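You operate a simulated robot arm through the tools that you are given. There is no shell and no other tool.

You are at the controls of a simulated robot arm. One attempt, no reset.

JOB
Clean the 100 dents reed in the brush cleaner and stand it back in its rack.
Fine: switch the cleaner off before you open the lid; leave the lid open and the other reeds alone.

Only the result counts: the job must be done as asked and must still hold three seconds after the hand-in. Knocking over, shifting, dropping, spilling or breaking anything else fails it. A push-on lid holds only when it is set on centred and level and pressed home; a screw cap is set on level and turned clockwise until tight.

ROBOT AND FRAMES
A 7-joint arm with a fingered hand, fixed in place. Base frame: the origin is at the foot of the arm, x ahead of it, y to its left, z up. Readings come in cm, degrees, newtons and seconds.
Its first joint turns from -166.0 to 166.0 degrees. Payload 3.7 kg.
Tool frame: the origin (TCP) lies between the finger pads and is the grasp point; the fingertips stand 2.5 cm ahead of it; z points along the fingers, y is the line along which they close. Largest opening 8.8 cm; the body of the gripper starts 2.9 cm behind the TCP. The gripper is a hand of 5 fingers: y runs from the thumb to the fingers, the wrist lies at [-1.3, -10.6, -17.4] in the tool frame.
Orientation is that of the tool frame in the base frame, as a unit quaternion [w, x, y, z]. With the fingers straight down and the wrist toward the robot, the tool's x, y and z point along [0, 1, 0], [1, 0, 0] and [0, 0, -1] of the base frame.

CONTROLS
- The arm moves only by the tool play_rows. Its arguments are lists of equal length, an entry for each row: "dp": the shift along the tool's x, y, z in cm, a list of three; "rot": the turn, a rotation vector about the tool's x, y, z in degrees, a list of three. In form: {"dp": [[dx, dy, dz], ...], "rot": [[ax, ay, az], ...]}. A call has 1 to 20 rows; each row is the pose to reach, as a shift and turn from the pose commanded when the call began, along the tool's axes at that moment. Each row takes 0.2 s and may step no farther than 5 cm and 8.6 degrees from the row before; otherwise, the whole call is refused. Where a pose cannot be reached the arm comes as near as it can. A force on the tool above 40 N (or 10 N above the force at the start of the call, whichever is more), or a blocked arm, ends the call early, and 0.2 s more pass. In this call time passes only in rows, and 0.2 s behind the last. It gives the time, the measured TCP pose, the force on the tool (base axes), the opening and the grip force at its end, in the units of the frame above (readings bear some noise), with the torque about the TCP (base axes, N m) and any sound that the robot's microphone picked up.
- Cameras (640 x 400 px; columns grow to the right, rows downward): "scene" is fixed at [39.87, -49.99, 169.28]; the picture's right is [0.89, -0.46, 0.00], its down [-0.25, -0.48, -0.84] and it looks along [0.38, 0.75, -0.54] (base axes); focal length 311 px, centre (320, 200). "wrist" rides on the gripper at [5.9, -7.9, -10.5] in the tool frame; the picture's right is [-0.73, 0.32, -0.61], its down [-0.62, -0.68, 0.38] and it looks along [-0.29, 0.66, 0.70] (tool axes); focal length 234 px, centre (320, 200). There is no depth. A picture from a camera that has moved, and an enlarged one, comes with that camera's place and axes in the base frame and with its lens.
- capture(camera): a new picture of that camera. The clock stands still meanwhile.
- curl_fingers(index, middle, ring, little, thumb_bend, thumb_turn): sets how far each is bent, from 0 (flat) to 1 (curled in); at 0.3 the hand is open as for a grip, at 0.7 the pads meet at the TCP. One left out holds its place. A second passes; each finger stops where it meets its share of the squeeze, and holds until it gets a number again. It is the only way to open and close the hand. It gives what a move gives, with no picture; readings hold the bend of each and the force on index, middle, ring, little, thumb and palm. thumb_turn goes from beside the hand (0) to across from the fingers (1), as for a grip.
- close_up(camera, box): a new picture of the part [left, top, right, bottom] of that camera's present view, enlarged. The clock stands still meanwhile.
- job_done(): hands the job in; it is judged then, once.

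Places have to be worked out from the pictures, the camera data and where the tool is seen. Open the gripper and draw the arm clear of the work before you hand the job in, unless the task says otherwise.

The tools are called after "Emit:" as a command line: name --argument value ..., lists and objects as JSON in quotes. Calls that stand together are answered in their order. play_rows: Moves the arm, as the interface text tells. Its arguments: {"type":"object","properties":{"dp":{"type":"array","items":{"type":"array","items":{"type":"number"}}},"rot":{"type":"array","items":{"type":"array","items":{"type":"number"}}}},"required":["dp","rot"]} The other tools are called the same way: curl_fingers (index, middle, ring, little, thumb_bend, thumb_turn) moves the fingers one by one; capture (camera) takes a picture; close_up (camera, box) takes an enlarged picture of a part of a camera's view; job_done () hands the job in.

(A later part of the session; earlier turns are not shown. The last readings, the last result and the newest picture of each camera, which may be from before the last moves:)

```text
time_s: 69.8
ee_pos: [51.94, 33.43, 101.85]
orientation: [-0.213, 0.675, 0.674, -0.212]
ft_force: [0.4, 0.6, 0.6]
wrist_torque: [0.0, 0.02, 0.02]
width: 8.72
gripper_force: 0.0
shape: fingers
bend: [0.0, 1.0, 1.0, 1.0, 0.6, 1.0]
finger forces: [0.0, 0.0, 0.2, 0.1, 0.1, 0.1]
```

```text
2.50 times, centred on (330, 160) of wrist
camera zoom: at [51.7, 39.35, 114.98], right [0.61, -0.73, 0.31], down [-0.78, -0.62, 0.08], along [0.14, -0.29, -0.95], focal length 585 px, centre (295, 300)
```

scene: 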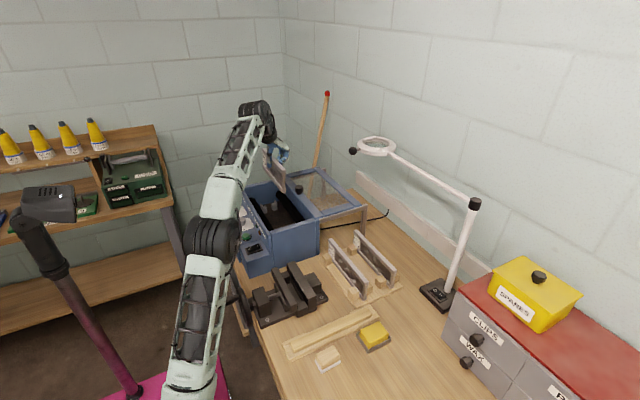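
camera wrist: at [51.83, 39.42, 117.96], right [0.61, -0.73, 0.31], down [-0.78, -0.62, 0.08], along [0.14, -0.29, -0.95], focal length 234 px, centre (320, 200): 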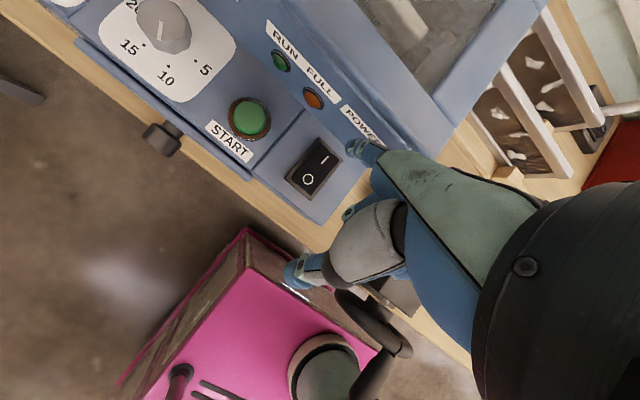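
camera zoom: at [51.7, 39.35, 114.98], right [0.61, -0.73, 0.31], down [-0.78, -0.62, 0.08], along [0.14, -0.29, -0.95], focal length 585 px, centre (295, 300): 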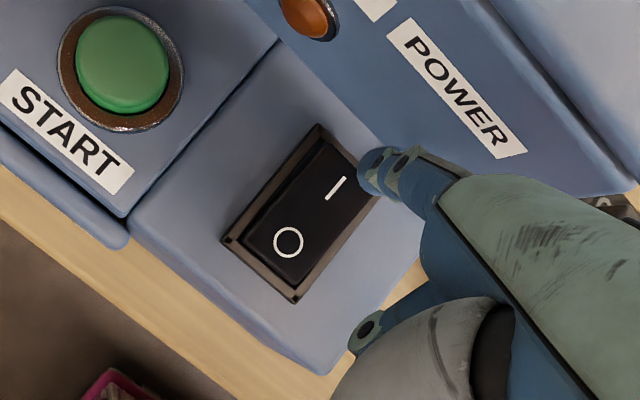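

Not touching yet, and the tip is a little beyond the I mark. I shift 0.5 cm back and continue down.

Emit:
play_rows --dp '[[0, -0.41, 0.29], [0, -0.24, 0.53], [0, -0.07, 0.78], [0, 0.1, 1.02], [0, 0.27, 1.27], [0, 0.44, 1.52]]' --rot '[[0, 0, 0], [0, 0, 0], [0, 0, 0], [0, 0, 0], [0, 0, 0], [0, 0, 0]]'

Emit:
close_up --camera "scene" --box '[230, 200, 300, 270]'

Emit:
close_up --camera "wrist" --box '[240, 80, 420, 240]'

```text
time_s: 71.2
ee_pos: [51.49, 33.43, 100.41]
orientation: [-0.213, 0.675, 0.674, -0.212]
ft_force: [0.3, -1.0, 0.3]
wrist_torque: [0.01, -0.04, -0.03]
width: 8.74
gripper_force: 0.4
shape: fingers
bend: [0.0, 1.0, 1.0, 1.0, 0.6, 1.0]
finger forces: [0.3, 0.0, 0.0, 0.0, 0.1, 0.0]
```

```text
5.71 times, centred on (265, 235) of scene
camera zoom: at [39.87, -49.99, 169.28], right [0.89, -0.46, 0.0], down [-0.25, -0.48, -0.84], along [0.38, 0.75, -0.54], focal length 1779 px, centre (634, 0)
```

zoom: 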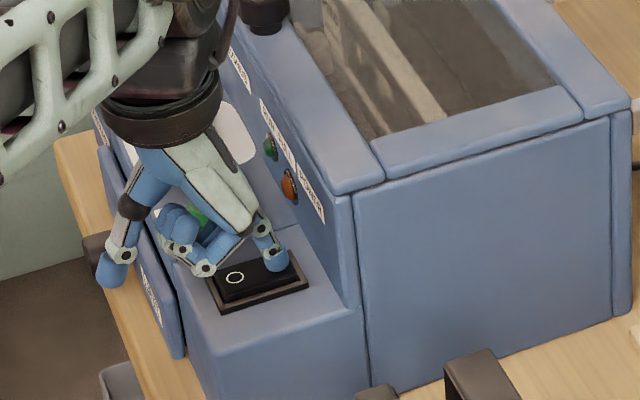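

```text
2.50 times, centred on (330, 160) of wrist
camera zoom: at [51.12, 39.4, 113.47], right [0.61, -0.73, 0.31], down [-0.78, -0.62, 0.08], along [0.14, -0.29, -0.95], focal length 585 px, centre (295, 300)
```

zoom: 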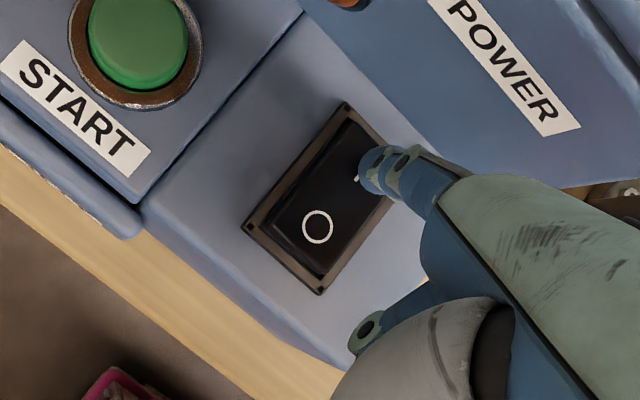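

Contact is starting, right on the I mark. I press down further in small increments.

Emit:
play_rows --dp '[[0, 0.115, 0.164], [0, 0.23, 0.33], [0, 0.34, 0.49], [0, 0.46, 0.66]]' --rot '[[0, 0, 0], [0, 0, 0], [0, 0, 0], [0, 0, 0]]'

Emit:
close_up --camera "scene" --box '[230, 200, 300, 270]'

```text
time_s: 72.2
ee_pos: [51.37, 33.54, 99.81]
orientation: [-0.213, 0.674, 0.676, -0.21]
ft_force: [-8.8, -0.8, 31.9]
wrist_torque: [0.31, -2.0, 0.01]
width: 9.05
gripper_force: 15.3
shape: fingers
bend: [0.0, 1.0, 1.0, 1.0, 0.6, 1.0]
finger forces: [30.1, 0.0, 0.0, 0.1, 0.0, 0.1]
```

```text
5.71 times, centred on (265, 235) of scene
camera zoom: at [39.87, -49.99, 169.28], right [0.89, -0.46, 0.0], down [-0.25, -0.48, -0.84], along [0.38, 0.75, -0.54], focal length 1779 px, centre (634, 0)
```

zoom: 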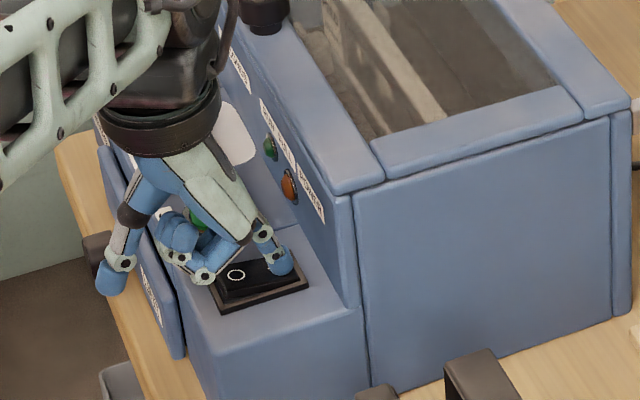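

A solid 30 N press was made. I lift off and check the rocker and lamps.

Emit:
play_rows --dp '[[0, -0.3, -0.4], [0, -0.9, -1.25], [0, -1.7, -2.45], [0, -2.6, -3.7]]' --rot '[[0, 0, 0], [0, 0, 0], [0, 0, 0], [0, 0, 0]]'

Emit:
close_up --camera "wrist" --box '[220, 40, 400, 220]'

Emit:
close_up --camera "scene" --box '[230, 200, 300, 270]'

```text
time_s: 73.2
ee_pos: [51.53, 33.57, 104.1]
orientation: [-0.213, 0.674, 0.675, -0.213]
ft_force: [-0.2, -0.4, 0.1]
wrist_torque: [-0.03, -0.02, -0.01]
width: 8.74
gripper_force: 0.0
shape: fingers
bend: [0.0, 1.0, 1.0, 1.0, 0.6, 1.0]
finger forces: [0.0, 0.0, 0.1, 0.1, 0.1, 0.1]
```

```text
2.22 times, centred on (310, 130) of wrist
camera zoom: at [51.09, 39.4, 117.2], right [0.61, -0.73, 0.31], down [-0.78, -0.62, 0.08], along [0.14, -0.29, -0.95], focal length 520 px, centre (342, 356)
```

zoom: 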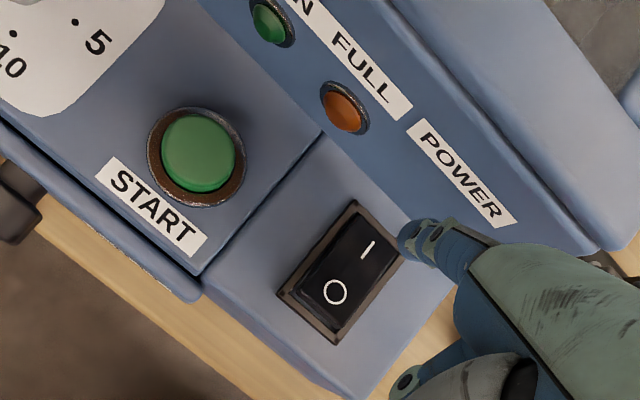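

```text
5.71 times, centred on (265, 235) of scene
camera zoom: at [39.87, -49.99, 169.28], right [0.89, -0.46, 0.0], down [-0.25, -0.48, -0.84], along [0.38, 0.75, -0.54], focal length 1779 px, centre (634, 0)
```

zoom: 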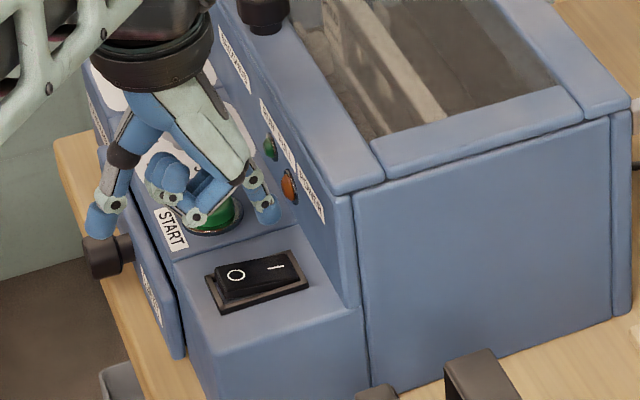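

The rocker now has its I end down (on); RUN and FULL lamps are unlit. I move the index tip over START at about (56.1, 42.3).

Emit:
play_rows --dp '[[2.4, -0.5, 0.36], [4.8, -1.04, 0.73], [7.2, -1.56, 1.09]]' --rot '[[0, 0, 0], [0, 0, 0], [0, 0, 0]]'

Emit:
close_up --camera "wrist" --box '[220, 40, 400, 220]'

Emit:
close_up --camera "scene" --box '[225, 190, 295, 260]'

```text
time_s: 74.0
ee_pos: [49.53, 40.72, 104.13]
orientation: [-0.213, 0.674, 0.674, -0.212]
ft_force: [-0.8, 0.9, 0.1]
wrist_torque: [0.05, -0.03, -0.01]
width: 8.74
gripper_force: 0.0
shape: fingers
bend: [0.0, 1.0, 1.0, 1.0, 0.6, 1.0]
finger forces: [0.0, 0.0, 0.0, 0.1, 0.1, 0.2]
```

```text
2.22 times, centred on (310, 130) of wrist
camera zoom: at [49.15, 46.62, 117.23], right [0.61, -0.73, 0.31], down [-0.78, -0.62, 0.08], along [0.14, -0.29, -0.95], focal length 520 px, centre (342, 356)
```

zoom: 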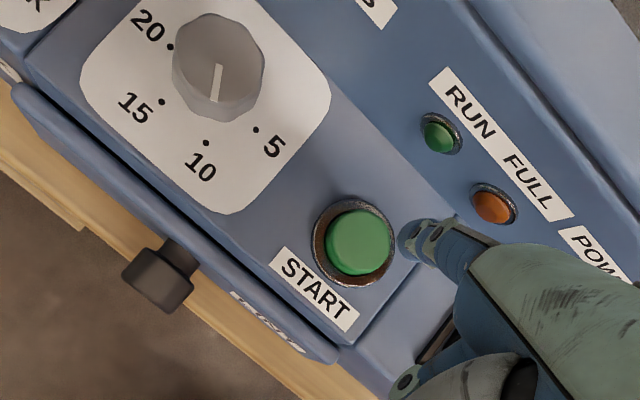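

```text
5.71 times, centred on (260, 225) of scene
camera zoom: at [39.87, -49.99, 169.28], right [0.89, -0.46, 0.0], down [-0.25, -0.48, -0.84], along [0.38, 0.75, -0.54], focal length 1779 px, centre (663, 57)
```

zoom: 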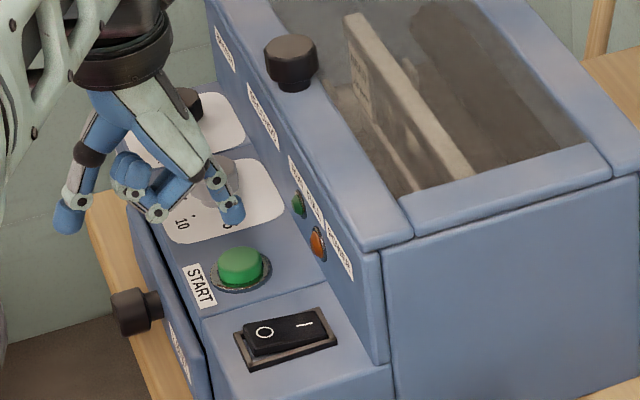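

Button centre is at about (55.9, 43.0), so I shift 0.6 cm and lower toward it.

Emit:
play_rows --dp '[[0.6, 0, 0], [0.6, 0.29, 0.41], [0.6, 0.57, 0.82], [0.6, 0.86, 1.23], [0.6, 1.15, 1.64], [0.6, 1.38, 1.97]]' --rot '[[0, 0, 0], [0, 0, 0], [0, 0, 0], [0, 0, 0], [0, 0, 0], [0, 0, 0]]'

Emit:
close_up --camera "wrist" --box '[220, 40, 400, 220]'

Emit:
close_up --camera "scene" --box '[225, 190, 295, 260]'

```text
time_s: 75.4
ee_pos: [49.62, 41.32, 101.7]
orientation: [-0.212, 0.674, 0.674, -0.213]
ft_force: [-0.5, 0.3, 0.5]
wrist_torque: [-0.02, -0.01, -0.02]
width: 8.76
gripper_force: 0.1
shape: fingers
bend: [0.0, 1.0, 1.0, 1.0, 0.6, 1.0]
finger forces: [0.0, 0.1, 0.0, 0.1, 0.0, 0.0]
```

```text
2.22 times, centred on (310, 130) of wrist
camera zoom: at [49.23, 47.21, 114.85], right [0.61, -0.73, 0.31], down [-0.78, -0.62, 0.08], along [0.14, -0.29, -0.95], focal length 520 px, centre (342, 356)
```

zoom: 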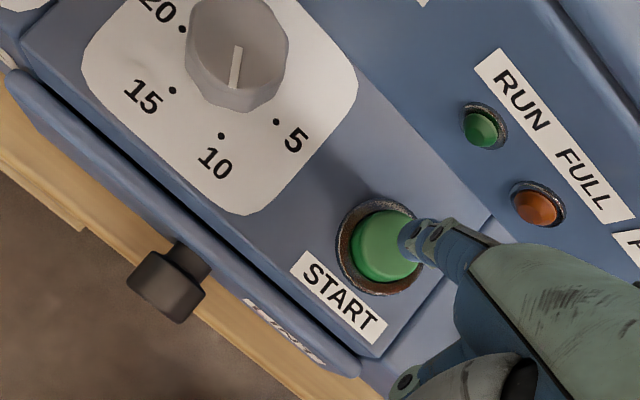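

```text
5.71 times, centred on (260, 225) of scene
camera zoom: at [39.87, -49.99, 169.28], right [0.89, -0.46, 0.0], down [-0.25, -0.48, -0.84], along [0.38, 0.75, -0.54], focal length 1779 px, centre (663, 57)
```

zoom: 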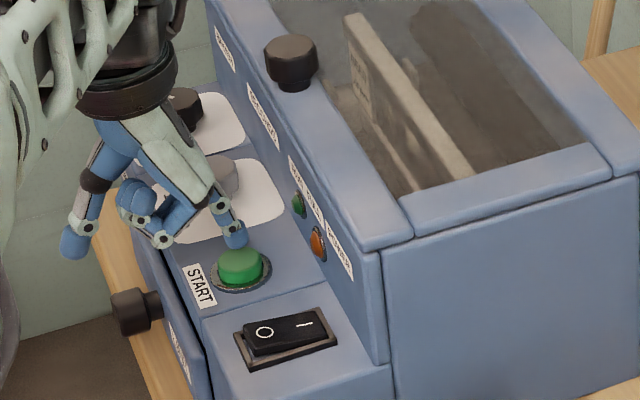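

Tip is about 1 cm above the button. I press down in small steps.

Emit:
play_rows --dp '[[0, 0.14, 0.2], [0, 0.29, 0.41], [0, 0.43, 0.61], [0, 0.57, 0.82], [0, 0.72, 1.02]]' --rot '[[0, 0, 0], [0, 0, 0], [0, 0, 0], [0, 0, 0], [0, 0, 0]]'

Emit:
close_up --camera "wrist" --box '[280, 60, 400, 180]'

Emit:
close_up --camera "scene" --box '[225, 190, 295, 260]'

```text
time_s: 76.6
ee_pos: [49.59, 41.27, 100.42]
orientation: [-0.212, 0.674, 0.675, -0.212]
ft_force: [0.3, -0.4, -0.1]
wrist_torque: [0.0, -0.06, -0.02]
width: 8.75
gripper_force: 0.4
shape: fingers
bend: [0.0, 1.0, 1.0, 1.0, 0.6, 1.0]
finger forces: [0.6, 0.0, 0.0, 0.0, 0.0, 0.0]
```

```text
3.33 times, centred on (340, 120) of wrist
camera zoom: at [49.21, 47.14, 113.57], right [0.61, -0.73, 0.31], down [-0.78, -0.62, 0.08], along [0.14, -0.29, -0.95], focal length 781 px, centre (253, 467)
```

zoom: 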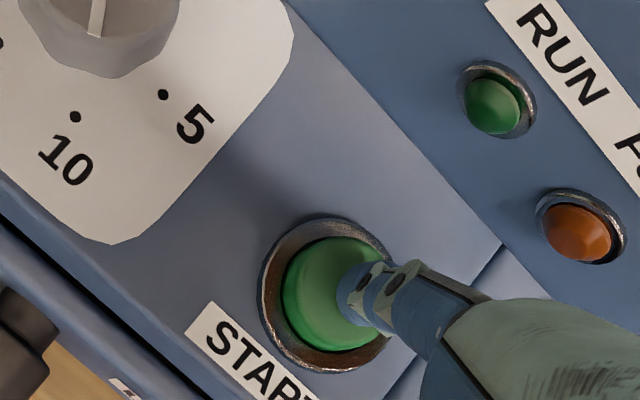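

```text
5.71 times, centred on (260, 225) of scene
camera zoom: at [39.87, -49.99, 169.28], right [0.89, -0.46, 0.0], down [-0.25, -0.48, -0.84], along [0.38, 0.75, -0.54], focal length 1779 px, centre (663, 57)
```

zoom: 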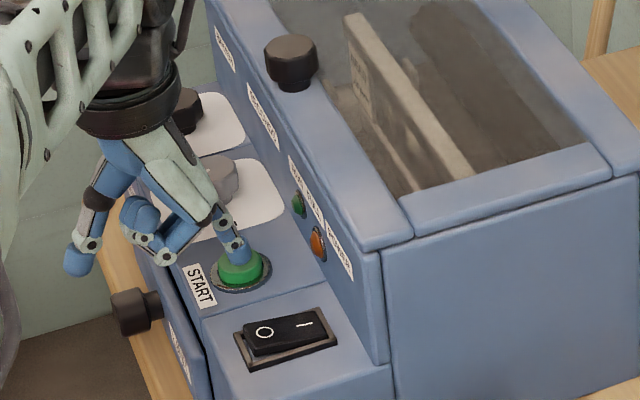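

Contact has begun (0.6 N) on the button. I press a little more, in fine steps.

Emit:
play_rows --dp '[[0, 0.115, 0.164], [0, 0.23, 0.33], [0, 0.29, 0.41]]' --rot '[[0, 0, 0], [0, 0, 0], [0, 0, 0]]'

Emit:
close_up --camera "wrist" --box '[280, 60, 400, 180]'

Emit:
close_up --camera "scene" --box '[225, 160, 325, 260]'

```text
time_s: 77.4
ee_pos: [49.5, 41.39, 99.85]
orientation: [-0.213, 0.674, 0.675, -0.212]
ft_force: [-0.7, -0.4, 2.9]
wrist_torque: [0.01, -0.21, 0.0]
width: 8.73
gripper_force: 1.6
shape: fingers
bend: [0.0, 1.0, 1.0, 1.0, 0.6, 1.0]
finger forces: [3.0, 0.0, 0.0, 0.0, 0.0, 0.0]
heard: click
```

```text
3.33 times, centred on (340, 120) of wrist
camera zoom: at [49.21, 47.22, 113.07], right [0.61, -0.73, 0.31], down [-0.78, -0.62, 0.08], along [0.14, -0.29, -0.95], focal length 781 px, centre (253, 467)
```

zoom: 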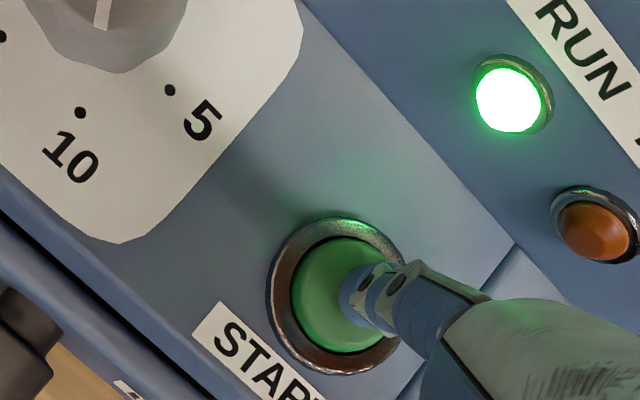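

```text
4.00 times, centred on (275, 210) of scene
camera zoom: at [39.87, -49.99, 169.28], right [0.89, -0.46, 0.0], down [-0.25, -0.48, -0.84], along [0.38, 0.75, -0.54], focal length 1246 px, centre (500, 160)
```

zoom: 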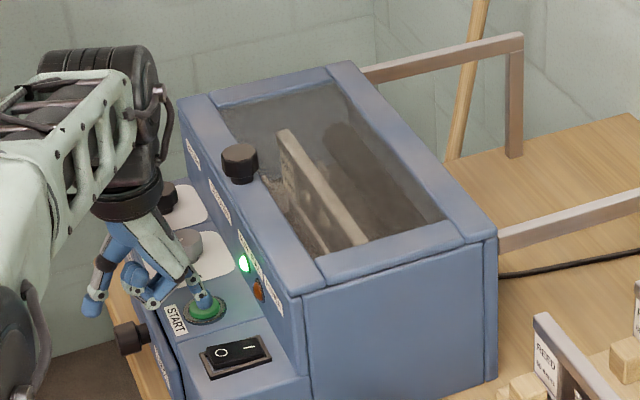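

A click, and the RUN lamp is lit. I lift off and wait while the cycle runs.

Emit:
play_rows --dp '[[0, -0.3, -0.4], [0, -0.9, -1.25], [0, -1.7, -2.45], [0, -2.6, -3.7], [0, -2.6, -3.7], [0, -2.6, -3.7], [0, -2.6, -3.7], [0, -2.6, -3.7], [0, -2.6, -3.7], [0, -2.6, -3.7]]' --rot '[[0, 0, 0], [0, 0, 0], [0, 0, 0], [0, 0, 0], [0, 0, 0], [0, 0, 0], [0, 0, 0], [0, 0, 0], [0, 0, 0], [0, 0, 0]]'

Emit:
close_up --camera "scene" --box '[225, 160, 325, 260]'

Emit:
close_up --camera "wrist" --box '[220, 0, 400, 180]'

```text
time_s: 79.6
ee_pos: [49.58, 41.37, 104.47]
orientation: [-0.213, 0.673, 0.675, -0.213]
ft_force: [0.1, -1.0, 0.0]
wrist_torque: [-0.01, 0.01, -0.01]
width: 8.73
gripper_force: 0.0
shape: fingers
bend: [0.0, 1.0, 1.0, 1.0, 0.6, 1.0]
finger forces: [0.0, 0.0, 0.0, 0.0, 0.1, 0.0]
```

```text
4.00 times, centred on (275, 210) of scene
camera zoom: at [39.87, -49.99, 169.28], right [0.89, -0.46, 0.0], down [-0.25, -0.48, -0.84], along [0.38, 0.75, -0.54], focal length 1246 px, centre (500, 160)
```

zoom: 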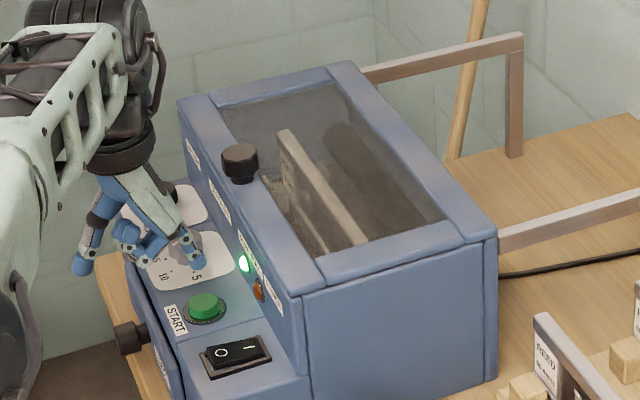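

```text
2.22 times, centred on (310, 90) of wrist
camera zoom: at [49.24, 47.27, 117.58], right [0.61, -0.73, 0.31], down [-0.78, -0.62, 0.08], along [0.14, -0.29, -0.95], focal length 520 px, centre (342, 444)
```

zoom: 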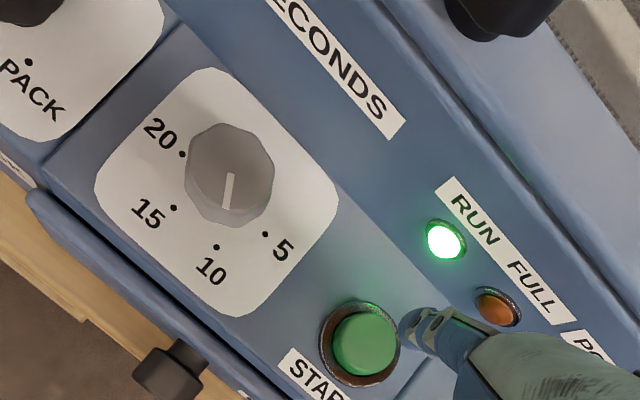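

Still running. I hold the pose and let about 8 s pass, then recheck.

Emit:
play_rows --dp '[[0, 0, 0], [0, 0, 0], [0, 0, 0], [0, 0, 0], [0, 0, 0], [0, 0, 0], [0, 0, 0], [0, 0, 0], [0, 0, 0], [0, 0, 0], [0, 0, 0], [0, 0, 0], [0, 0, 0], [0, 0, 0], [0, 0, 0], [0, 0, 0], [0, 0, 0], [0, 0, 0], [0, 0, 0], [0, 0, 0]]' --rot '[[0, 0, 0], [0, 0, 0], [0, 0, 0], [0, 0, 0], [0, 0, 0], [0, 0, 0], [0, 0, 0], [0, 0, 0], [0, 0, 0], [0, 0, 0], [0, 0, 0], [0, 0, 0], [0, 0, 0], [0, 0, 0], [0, 0, 0], [0, 0, 0], [0, 0, 0], [0, 0, 0], [0, 0, 0], [0, 0, 0]]'

Emit:
play_rows --dp '[[0, 0, 0], [0, 0, 0], [0, 0, 0], [0, 0, 0], [0, 0, 0], [0, 0, 0], [0, 0, 0], [0, 0, 0], [0, 0, 0], [0, 0, 0], [0, 0, 0], [0, 0, 0], [0, 0, 0], [0, 0, 0], [0, 0, 0], [0, 0, 0], [0, 0, 0], [0, 0, 0], [0, 0, 0], [0, 0, 0]]' --rot '[[0, 0, 0], [0, 0, 0], [0, 0, 0], [0, 0, 0], [0, 0, 0], [0, 0, 0], [0, 0, 0], [0, 0, 0], [0, 0, 0], [0, 0, 0], [0, 0, 0], [0, 0, 0], [0, 0, 0], [0, 0, 0], [0, 0, 0], [0, 0, 0], [0, 0, 0], [0, 0, 0], [0, 0, 0], [0, 0, 0]]'

Emit:
close_up --camera "scene" --box '[225, 160, 325, 260]'

Emit:
close_up --camera "scene" --box '[260, 175, 330, 230]'

```text
time_s: 83.8
ee_pos: [49.55, 41.35, 104.42]
orientation: [-0.212, 0.673, 0.675, -0.213]
ft_force: [-0.8, -0.3, 0.1]
wrist_torque: [0.02, -0.01, 0.05]
width: 8.73
gripper_force: 0.1
shape: fingers
bend: [0.0, 1.0, 1.0, 1.0, 0.6, 1.0]
finger forces: [0.1, 0.1, 0.1, 0.0, 0.1, 0.0]
```

```text
time_s: 88.0
ee_pos: [49.56, 41.41, 104.38]
orientation: [-0.213, 0.674, 0.675, -0.212]
ft_force: [-0.3, -0.5, -1.0]
wrist_torque: [0.03, 0.0, 0.01]
width: 8.72
gripper_force: 0.1
shape: fingers
bend: [0.0, 1.0, 1.0, 1.0, 0.6, 1.0]
finger forces: [0.0, 0.1, 0.0, 0.0, 0.0, 0.0]
```

```text
4.00 times, centred on (275, 210) of scene
camera zoom: at [39.87, -49.99, 169.28], right [0.89, -0.46, 0.0], down [-0.25, -0.48, -0.84], along [0.38, 0.75, -0.54], focal length 1246 px, centre (500, 160)
```

zoom: 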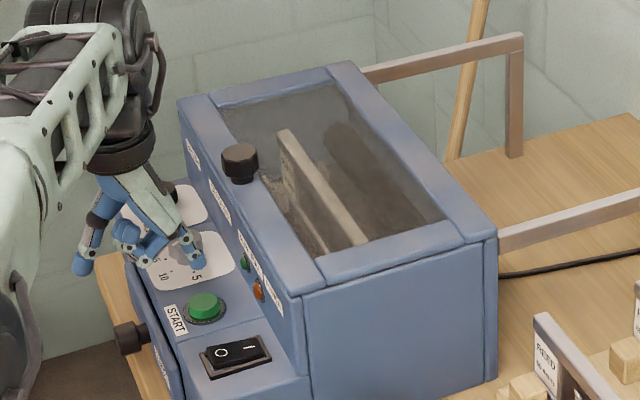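

```text
7.27 times, centred on (295, 202) of scene
camera zoom: at [39.87, -49.99, 169.28], right [0.89, -0.46, 0.0], down [-0.25, -0.48, -0.84], along [0.38, 0.75, -0.54], focal length 2265 px, centre (502, 182)
```

zoom: 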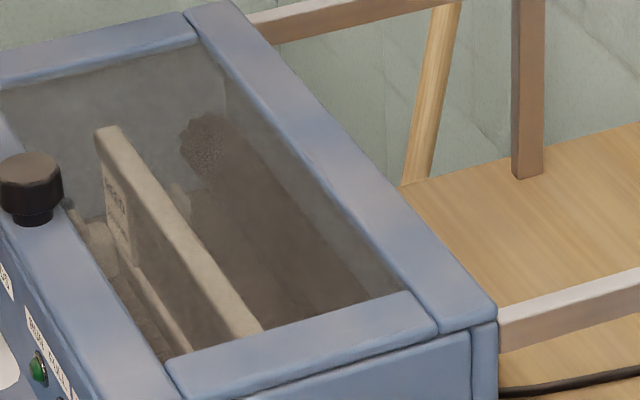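

RUN has gone out after the 10 s cycle. I check whether lint remains on the reed by viewing it through the glass from the hand camera.

Emit:
play_rows --dp '[[0, -2, -2.5], [0, -4, -5], [1, -6, -7.5], [2, -8, -10], [2, -8, -10]]' --rot '[[-7, 0, 0], [-14, 0, 0], [-21, 0, 0], [-28, 0, 0], [-35, 0, 0]]'

Emit:
capture --camera "wrist"

Emit:
close_up --camera "wrist" --box '[130, 0, 370, 200]'

```text
time_s: 89.2
ee_pos: [48.71, 43.27, 117.4]
orientation: [0.001, 0.707, 0.707, 0.0]
ft_force: [0.1, -0.2, -0.3]
wrist_torque: [-0.01, 0.01, 0.03]
width: 8.75
gripper_force: 0.1
shape: fingers
bend: [0.0, 1.0, 1.0, 1.0, 0.6, 1.0]
finger forces: [0.1, 0.0, 0.0, 0.1, 0.0, 0.1]
```

```text
taken
camera wrist: at [40.95, 49.2, 127.79], right [0.32, -0.73, 0.61], down [-0.68, -0.62, -0.39], along [0.66, -0.29, -0.69], focal length 234 px, centre (320, 200)
```

wrist: 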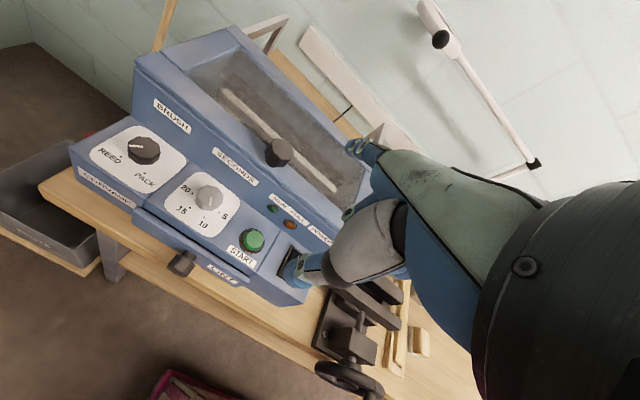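

```text
2.00 times, centred on (250, 100) of wrist
camera zoom: at [40.95, 49.2, 127.79], right [0.32, -0.73, 0.61], down [-0.68, -0.62, -0.39], along [0.66, -0.29, -0.69], focal length 468 px, centre (460, 400)
```

zoom: 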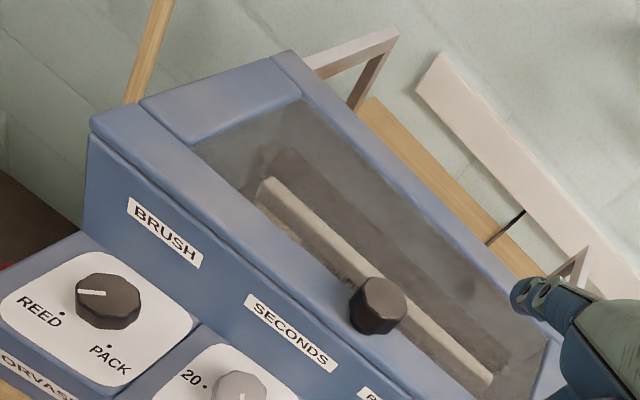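

I move the camera above the lid to look steeply at the reed's face.

Emit:
play_rows --dp '[[1, 4, 0], [2, 8, 1], [3, 12, 2], [3.7, 15, 3]]' --rot '[[0, 0, 0], [0, 0, 0], [0, 0, 0], [0, 0, 0]]'

Emit:
capture --camera "wrist"

Emit:
close_up --camera "wrist" --box '[80, 100, 380, 380]'

```text
time_s: 90.2
ee_pos: [63.69, 47.1, 114.32]
orientation: [0.0, 0.706, 0.708, 0.002]
ft_force: [-0.7, 0.1, -0.1]
wrist_torque: [0.03, -0.02, -0.01]
width: 8.72
gripper_force: 0.0
shape: fingers
bend: [0.0, 1.0, 1.0, 1.0, 0.6, 1.0]
finger forces: [0.0, 0.0, 0.0, 0.0, 0.0, 0.0]
```

```text
taken
camera wrist: at [55.87, 52.91, 124.83], right [0.32, -0.73, 0.61], down [-0.68, -0.62, -0.38], along [0.66, -0.29, -0.7], focal length 234 px, centre (320, 200)
```

wrist: 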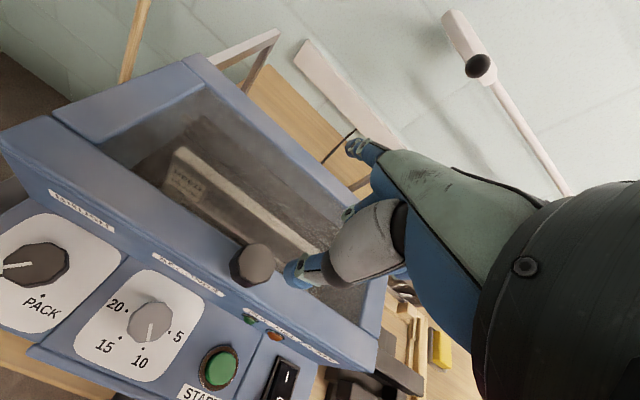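

```text
1.43 times, centred on (230, 240) of wrist
camera zoom: at [55.87, 52.91, 124.83], right [0.32, -0.73, 0.61], down [-0.68, -0.62, -0.38], along [0.66, -0.29, -0.7], focal length 334 px, centre (449, 143)
```

zoom: 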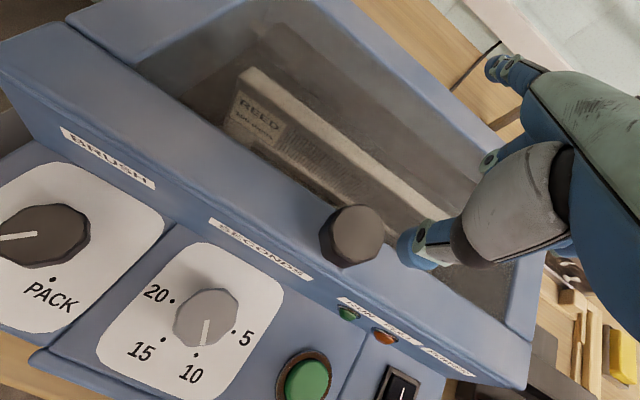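

Emit:
close_up --camera "wrist" --box '[160, 130, 320, 270]'

Emit:
close_up --camera "wrist" --box '[230, 290, 310, 360]'

```text
2.86 times, centred on (240, 200) of wrist
camera zoom: at [55.87, 52.91, 124.83], right [0.32, -0.73, 0.61], down [-0.68, -0.62, -0.38], along [0.66, -0.29, -0.7], focal length 669 px, centre (549, 200)
```

zoom: 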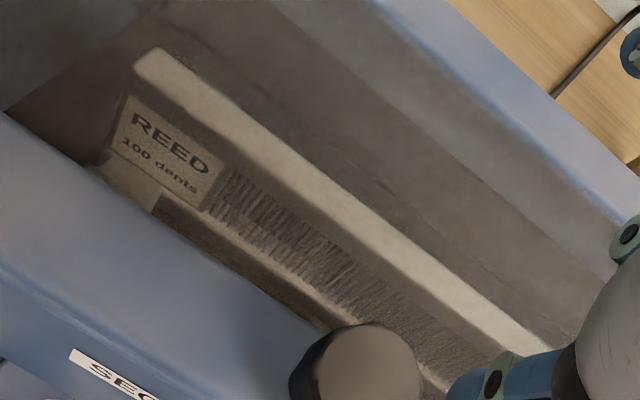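

```text
5.71 times, centred on (270, 325) of wrist
camera zoom: at [55.87, 52.91, 124.83], right [0.32, -0.73, 0.61], down [-0.68, -0.62, -0.38], along [0.66, -0.29, -0.7], focal length 1338 px, centre (606, -514)
```

zoom: 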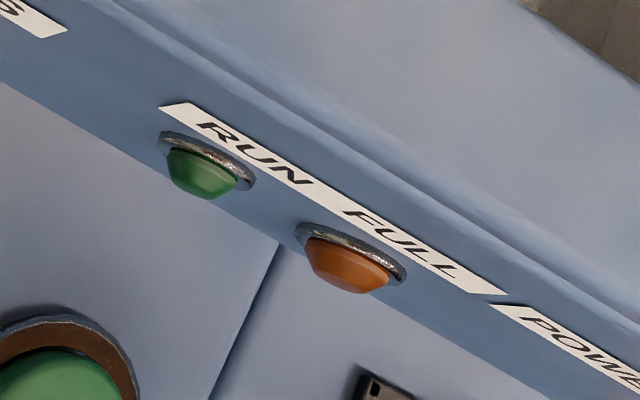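

The reed's face is clean — no tufts left — and FULL is not lit. Now I go back to the switch to turn the cleaner off before touching the lid.

Emit:
play_rows --dp '[[-1, -4, -3], [-3, -8, -4], [-6, -12, -4], [-10, -14, -4], [-13.6, -14.8, -4], [-13.6, -14.8, -4]]' --rot '[[0, 0, 0], [7, 0, 0], [14, 0, 0], [21, 0, 0], [28, 0, 0], [35, 0, 0]]'

Emit:
close_up --camera "wrist" --box '[240, 80, 420, 240]'

```text
refused: row 1 steps farther than a row can; nothing moved
```

```text
2.50 times, centred on (330, 160) of wrist
camera zoom: at [55.87, 52.91, 124.83], right [0.32, -0.73, 0.61], down [-0.68, -0.62, -0.38], along [0.66, -0.29, -0.7], focal length 585 px, centre (295, 300)
```

zoom: 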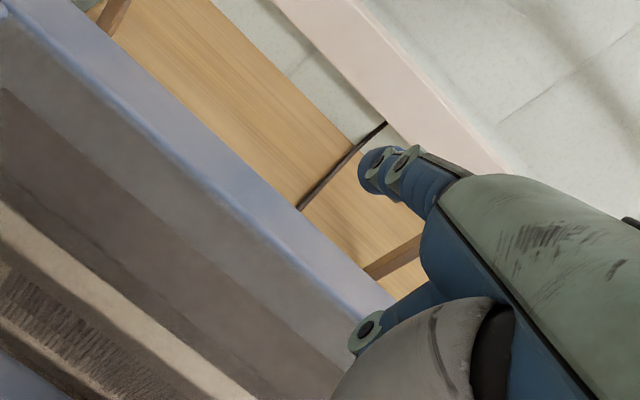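

The first row stepped too far; I repeat with smaller steps.

Emit:
play_rows --dp '[[-1, -3, -2], [-2.5, -6, -4], [-4.5, -9.5, -4], [-7, -12.5, -4], [-10, -14.8, -4], [-13.6, -14.8, -4], [-13.6, -14.8, -4]]' --rot '[[0, 0, 0], [0, 0, 0], [7, 0, 0], [14, 0, 0], [21, 0, 0], [28, 0, 0], [35, 0, 0]]'

Emit:
close_up --camera "wrist" --box '[240, 80, 420, 240]'

```text
time_s: 91.8
ee_pos: [48.87, 33.43, 118.09]
orientation: [-0.214, 0.674, 0.674, -0.213]
ft_force: [0.3, -0.2, 0.2]
wrist_torque: [-0.03, -0.03, -0.02]
width: 8.75
gripper_force: 0.0
shape: fingers
bend: [0.0, 1.0, 1.0, 1.0, 0.6, 1.0]
finger forces: [0.1, 0.0, 0.0, 0.1, 0.0, 0.0]
```

```text
2.50 times, centred on (330, 160) of wrist
camera zoom: at [48.58, 39.26, 131.29], right [0.61, -0.73, 0.31], down [-0.78, -0.62, 0.08], along [0.14, -0.29, -0.95], focal length 585 px, centre (295, 300)
```

zoom: 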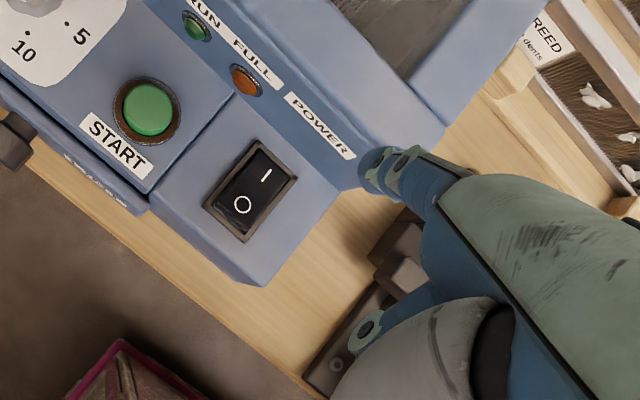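

I descend to just above the O end.

Emit:
play_rows --dp '[[0, 2.0, 2.87], [0, 4.3, 6.14], [0, 6.3, 9.0], [0, 7.75, 11.06], [0, 8.6, 12.28]]' --rot '[[0, 0, 0], [0, 0, 0], [0, 0, 0], [0, 0, 0], [0, 0, 0]]'

Emit:
close_up --camera "wrist" --box '[240, 80, 420, 240]'

Emit:
close_up --camera "scene" --box '[225, 190, 305, 270]'

```text
time_s: 93.0
ee_pos: [48.96, 33.33, 103.32]
orientation: [-0.212, 0.673, 0.675, -0.213]
ft_force: [0.1, -0.1, 0.6]
wrist_torque: [0.01, 0.02, 0.01]
width: 8.7
gripper_force: 0.1
shape: fingers
bend: [0.0, 1.0, 1.0, 1.0, 0.6, 1.0]
finger forces: [0.1, 0.0, 0.0, 0.0, 0.0, 0.0]
```

```text
2.50 times, centred on (330, 160) of wrist
camera zoom: at [48.54, 39.22, 116.47], right [0.61, -0.73, 0.31], down [-0.78, -0.62, 0.08], along [0.14, -0.29, -0.95], focal length 585 px, centre (295, 300)
```

zoom: 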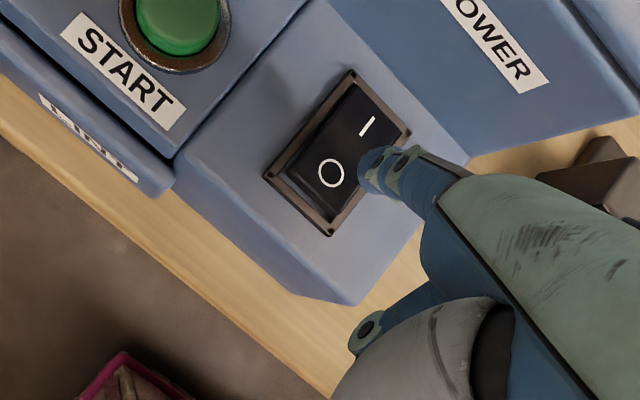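

```text
5.00 times, centred on (265, 230) of scene
camera zoom: at [39.87, -49.99, 169.28], right [0.89, -0.46, 0.0], down [-0.25, -0.48, -0.84], along [0.38, 0.75, -0.54], focal length 1557 px, centre (595, 50)
```

zoom: 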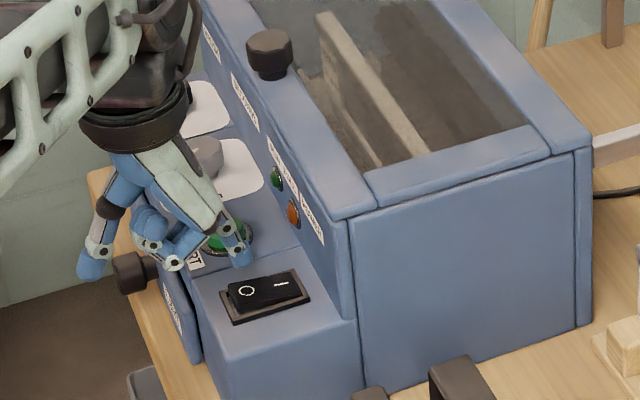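

I shift 0.3 cm back and press down on the O end in small steps.

Emit:
play_rows --dp '[[0, -0.245, 0.17], [0, 0.04, 0.58], [0, 0.33, 0.99], [0, 0.62, 1.4], [0, 0.9, 1.81], [0, 1.05, 2.01], [0, 1.19, 2.22]]' --rot '[[0, 0, 0], [0, 0, 0], [0, 0, 0], [0, 0, 0], [0, 0, 0], [0, 0, 0], [0, 0, 0]]'

Emit:
close_up --camera "wrist" --box '[240, 80, 420, 240]'

Emit:
close_up --camera "scene" --box '[225, 190, 305, 270]'

```text
time_s: 94.6
ee_pos: [48.61, 33.33, 100.78]
orientation: [-0.212, 0.674, 0.675, -0.212]
ft_force: [0.0, 0.6, -0.2]
wrist_torque: [0.01, 0.02, 0.0]
width: 8.71
gripper_force: 0.0
shape: fingers
bend: [0.0, 1.0, 1.0, 1.0, 0.6, 1.0]
finger forces: [0.0, 0.0, 0.1, 0.0, 0.0, 0.0]
```

```text
2.50 times, centred on (330, 160) of wrist
camera zoom: at [48.29, 39.36, 113.91], right [0.61, -0.73, 0.31], down [-0.78, -0.62, 0.08], along [0.14, -0.29, -0.95], focal length 585 px, centre (295, 300)
```

zoom: 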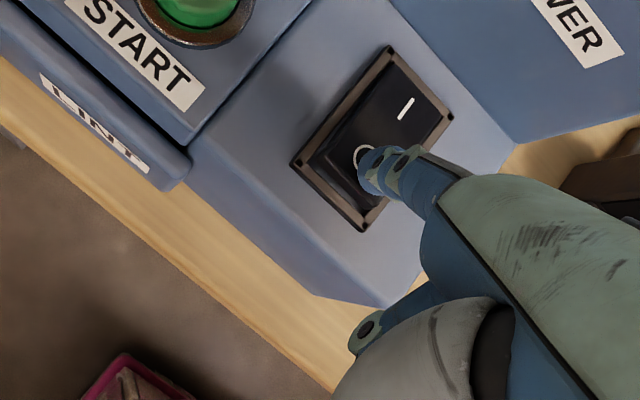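

```text
5.00 times, centred on (265, 230) of scene
camera zoom: at [39.87, -49.99, 169.28], right [0.89, -0.46, 0.0], down [-0.25, -0.48, -0.84], along [0.38, 0.75, -0.54], focal length 1557 px, centre (595, 50)
```

zoom: 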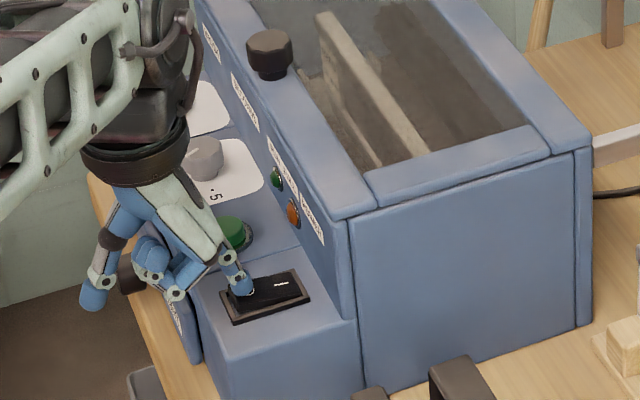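

The tip sits right over the O. I press it in.

Emit:
play_rows --dp '[[0, 0.115, 0.164], [0, 0.23, 0.33], [0, 0.34, 0.49], [0, 0.46, 0.66], [0, 0.57, 0.82]]' --rot '[[0, 0, 0], [0, 0, 0], [0, 0, 0], [0, 0, 0], [0, 0, 0]]'

Emit:
close_up --camera "scene" --box '[225, 190, 305, 270]'

```text
time_s: 95.8
ee_pos: [48.41, 33.46, 99.88]
orientation: [-0.213, 0.674, 0.675, -0.211]
ft_force: [-9.8, -0.6, 28.5]
wrist_torque: [0.26, -1.72, 0.02]
width: 8.85
gripper_force: 14.8
shape: fingers
bend: [0.0, 1.0, 1.0, 1.0, 0.6, 1.0]
finger forces: [29.2, 0.0, 0.1, 0.0, 0.0, 0.0]
```

```text
5.00 times, centred on (265, 230) of scene
camera zoom: at [39.87, -49.99, 169.28], right [0.89, -0.46, 0.0], down [-0.25, -0.48, -0.84], along [0.38, 0.75, -0.54], focal length 1557 px, centre (595, 50)
```

zoom: 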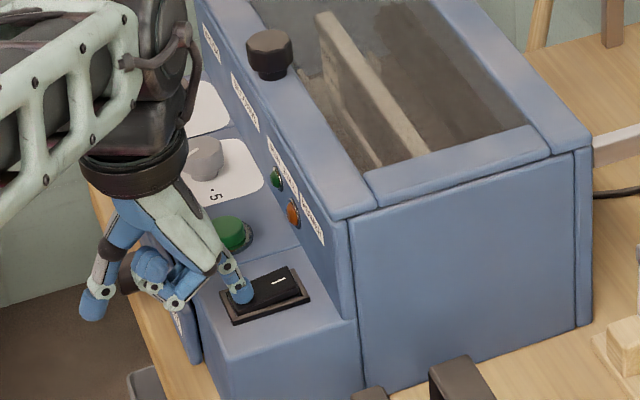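

The rocker has tipped — the I end is raised again. I lift away and verify.

Emit:
play_rows --dp '[[0, -0.3, -0.4], [0, -0.9, -1.25], [0, -1.7, -2.45], [0, -3, -4.5], [0, -5, -7], [0, -7, -10], [0, -9, -13]]' --rot '[[0, 0, 0], [0, 0, 0], [0, 0, 0], [0, 0, 0], [0, 0, 0], [0, 0, 0], [0, 0, 0]]'

Emit:
close_up --camera "scene" --box '[235, 210, 295, 270]'

Emit:
close_up --camera "wrist" --box '[240, 80, 420, 240]'

```text
time_s: 97.4
ee_pos: [48.74, 33.41, 115.65]
orientation: [-0.213, 0.674, 0.675, -0.213]
ft_force: [-0.4, 0.6, 0.8]
wrist_torque: [0.04, -0.01, 0.0]
width: 8.71
gripper_force: 0.2
shape: fingers
bend: [0.0, 1.0, 1.0, 1.0, 0.6, 1.0]
finger forces: [0.0, 0.0, 0.0, 0.0, 0.1, 0.0]
```

```text
6.67 times, centred on (265, 240) of scene
camera zoom: at [39.87, -49.99, 169.28], right [0.89, -0.46, 0.0], down [-0.25, -0.48, -0.84], along [0.38, 0.75, -0.54], focal length 2076 px, centre (687, -67)
```

zoom: 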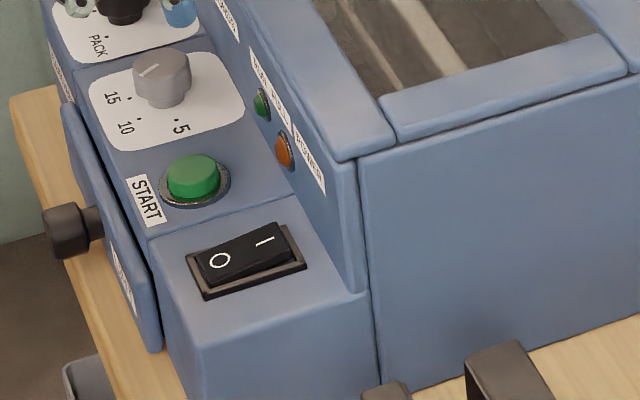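

```text
2.50 times, centred on (330, 160) of wrist
camera zoom: at [48.41, 39.33, 128.77], right [0.61, -0.73, 0.31], down [-0.78, -0.62, 0.08], along [0.14, -0.29, -0.95], focal length 585 px, centre (295, 300)
```

zoom: 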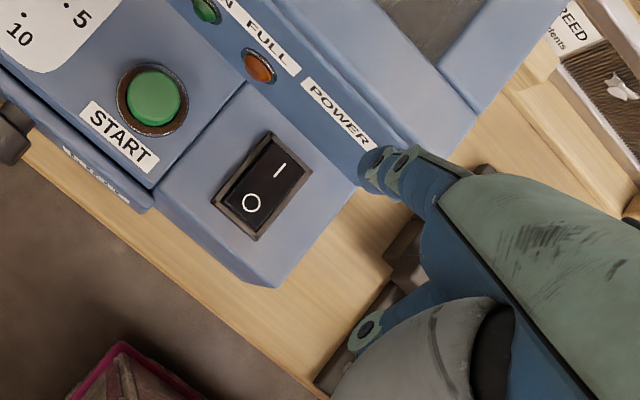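

The cleaner is off (O down, I raised as at the start). Now I return the hand to an open grip and move above the lid knob, now near (62.3, 48.5).

Emit:
curl_fingers --index 0.44 --middle 0.44 --ring 0.44 --little 0.44 --thumb_bend 0.43 --thumb_turn 1.0

Emit:
play_rows --dp '[[2.5, 1.9, -1.4], [5, 3.8, -2.8], [7.5, 5.7, -4.2], [10, 7.6, -5.6], [12.5, 9.5, -7], [15, 11.3, -8.4]]' --rot '[[-6, 0, 0], [-12, 0, 0], [-18, 0, 0], [-24, 0, 0], [-30, 0, 0], [-35, 0, 0]]'

Emit:
capture --camera "wrist"

Emit:
close_up --camera "scene" --box '[215, 150, 305, 230]'

```text
time_s: 98.4
ee_pos: [48.7, 33.49, 115.54]
orientation: [-0.212, 0.674, 0.675, -0.212]
ft_force: [-0.4, 0.6, 0.4]
wrist_torque: [0.0, -0.02, -0.01]
width: 5.56
gripper_force: 0.1
shape: fingers
bend: [0.44, 0.44, 0.44, 0.44, 0.43, 0.99]
finger forces: [0.0, 0.1, 0.0, 0.1, 0.0, 0.0]
```

```text
time_s: 99.8
ee_pos: [62.77, 48.32, 116.1]
orientation: [0.001, 0.707, 0.707, 0.0]
ft_force: [-0.4, 1.2, 1.3]
wrist_torque: [-0.03, 0.0, -0.02]
width: 5.56
gripper_force: 0.0
shape: fingers
bend: [0.44, 0.44, 0.44, 0.44, 0.43, 0.99]
finger forces: [0.1, 0.1, 0.0, 0.0, 0.1, 0.0]
```

```text
taken
camera wrist: at [54.93, 54.18, 126.59], right [0.32, -0.73, 0.61], down [-0.68, -0.62, -0.39], along [0.66, -0.29, -0.69], focal length 234 px, centre (320, 200)
```

wrist: 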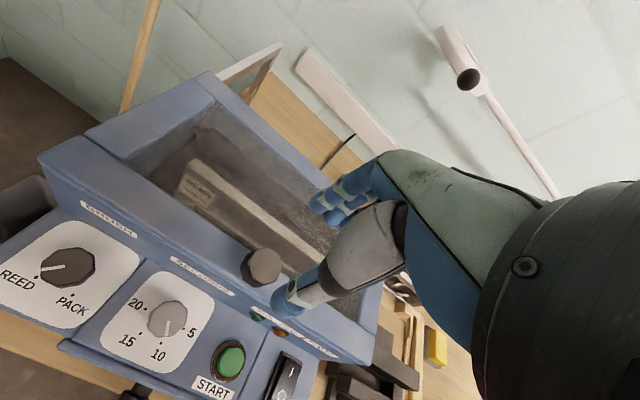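

```text
5.00 times, centred on (260, 190) of scene
camera zoom: at [39.87, -49.99, 169.28], right [0.89, -0.46, 0.0], down [-0.25, -0.48, -0.84], along [0.38, 0.75, -0.54], focal length 1557 px, centre (620, 250)
```

zoom: 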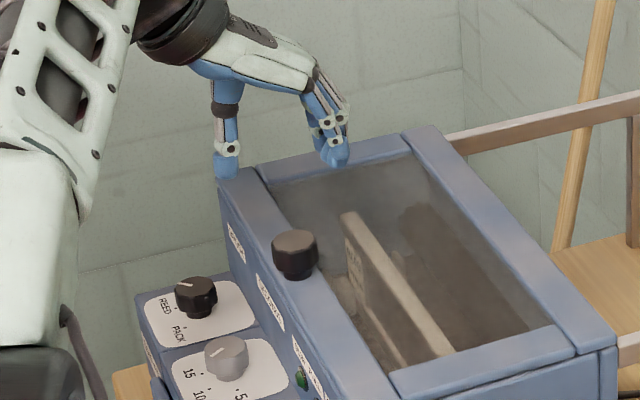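

The knob is at about (62.7, 48.4). I lower the open hand around it.

Emit:
play_rows --dp '[[0.1, 0.3, 2], [0.1, 0.3, 4], [0.1, 0.3, 6], [0.1, 0.3, 7.2], [0.1, 0.3, 8.1]]' --rot '[[0, 0, 0], [0, 0, 0], [0, 0, 0], [0, 0, 0], [0, 0, 0]]'

Emit:
close_up --camera "wrist" --box '[200, 180, 400, 380]'

Emit:
close_up --camera "scene" --box '[235, 160, 305, 220]'

```text
time_s: 101.0
ee_pos: [63.04, 48.52, 107.89]
orientation: [0.0, 0.706, 0.708, 0.0]
ft_force: [-0.3, -0.1, -0.5]
wrist_torque: [0.02, -0.01, -0.01]
width: 5.55
gripper_force: 0.1
shape: fingers
bend: [0.44, 0.44, 0.44, 0.44, 0.43, 0.99]
finger forces: [0.1, 0.1, 0.0, 0.0, 0.0, 0.0]
```

```text
2.00 times, centred on (300, 280) of wrist
camera zoom: at [55.27, 54.44, 118.34], right [0.32, -0.73, 0.61], down [-0.68, -0.62, -0.38], along [0.66, -0.29, -0.7], focal length 468 px, centre (360, 40)
```

zoom: 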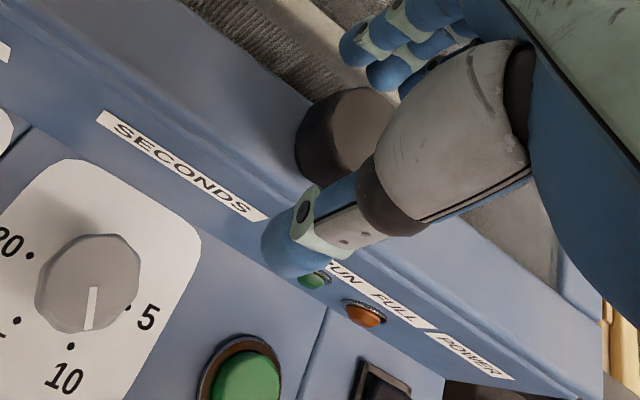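

```text
6.67 times, centred on (270, 190) of scene
camera zoom: at [39.87, -49.99, 169.28], right [0.89, -0.46, 0.0], down [-0.25, -0.48, -0.84], along [0.38, 0.75, -0.54], focal length 2076 px, centre (653, 267)
```

zoom: 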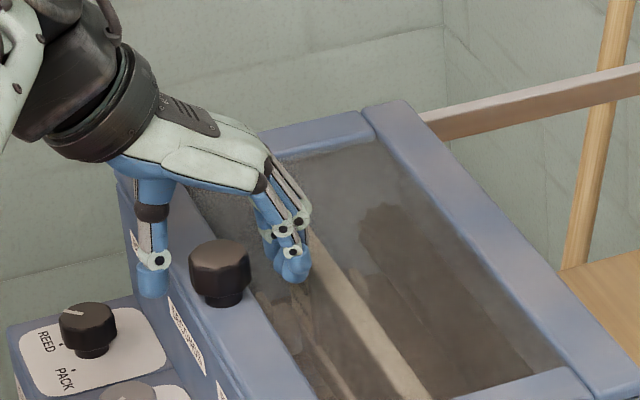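

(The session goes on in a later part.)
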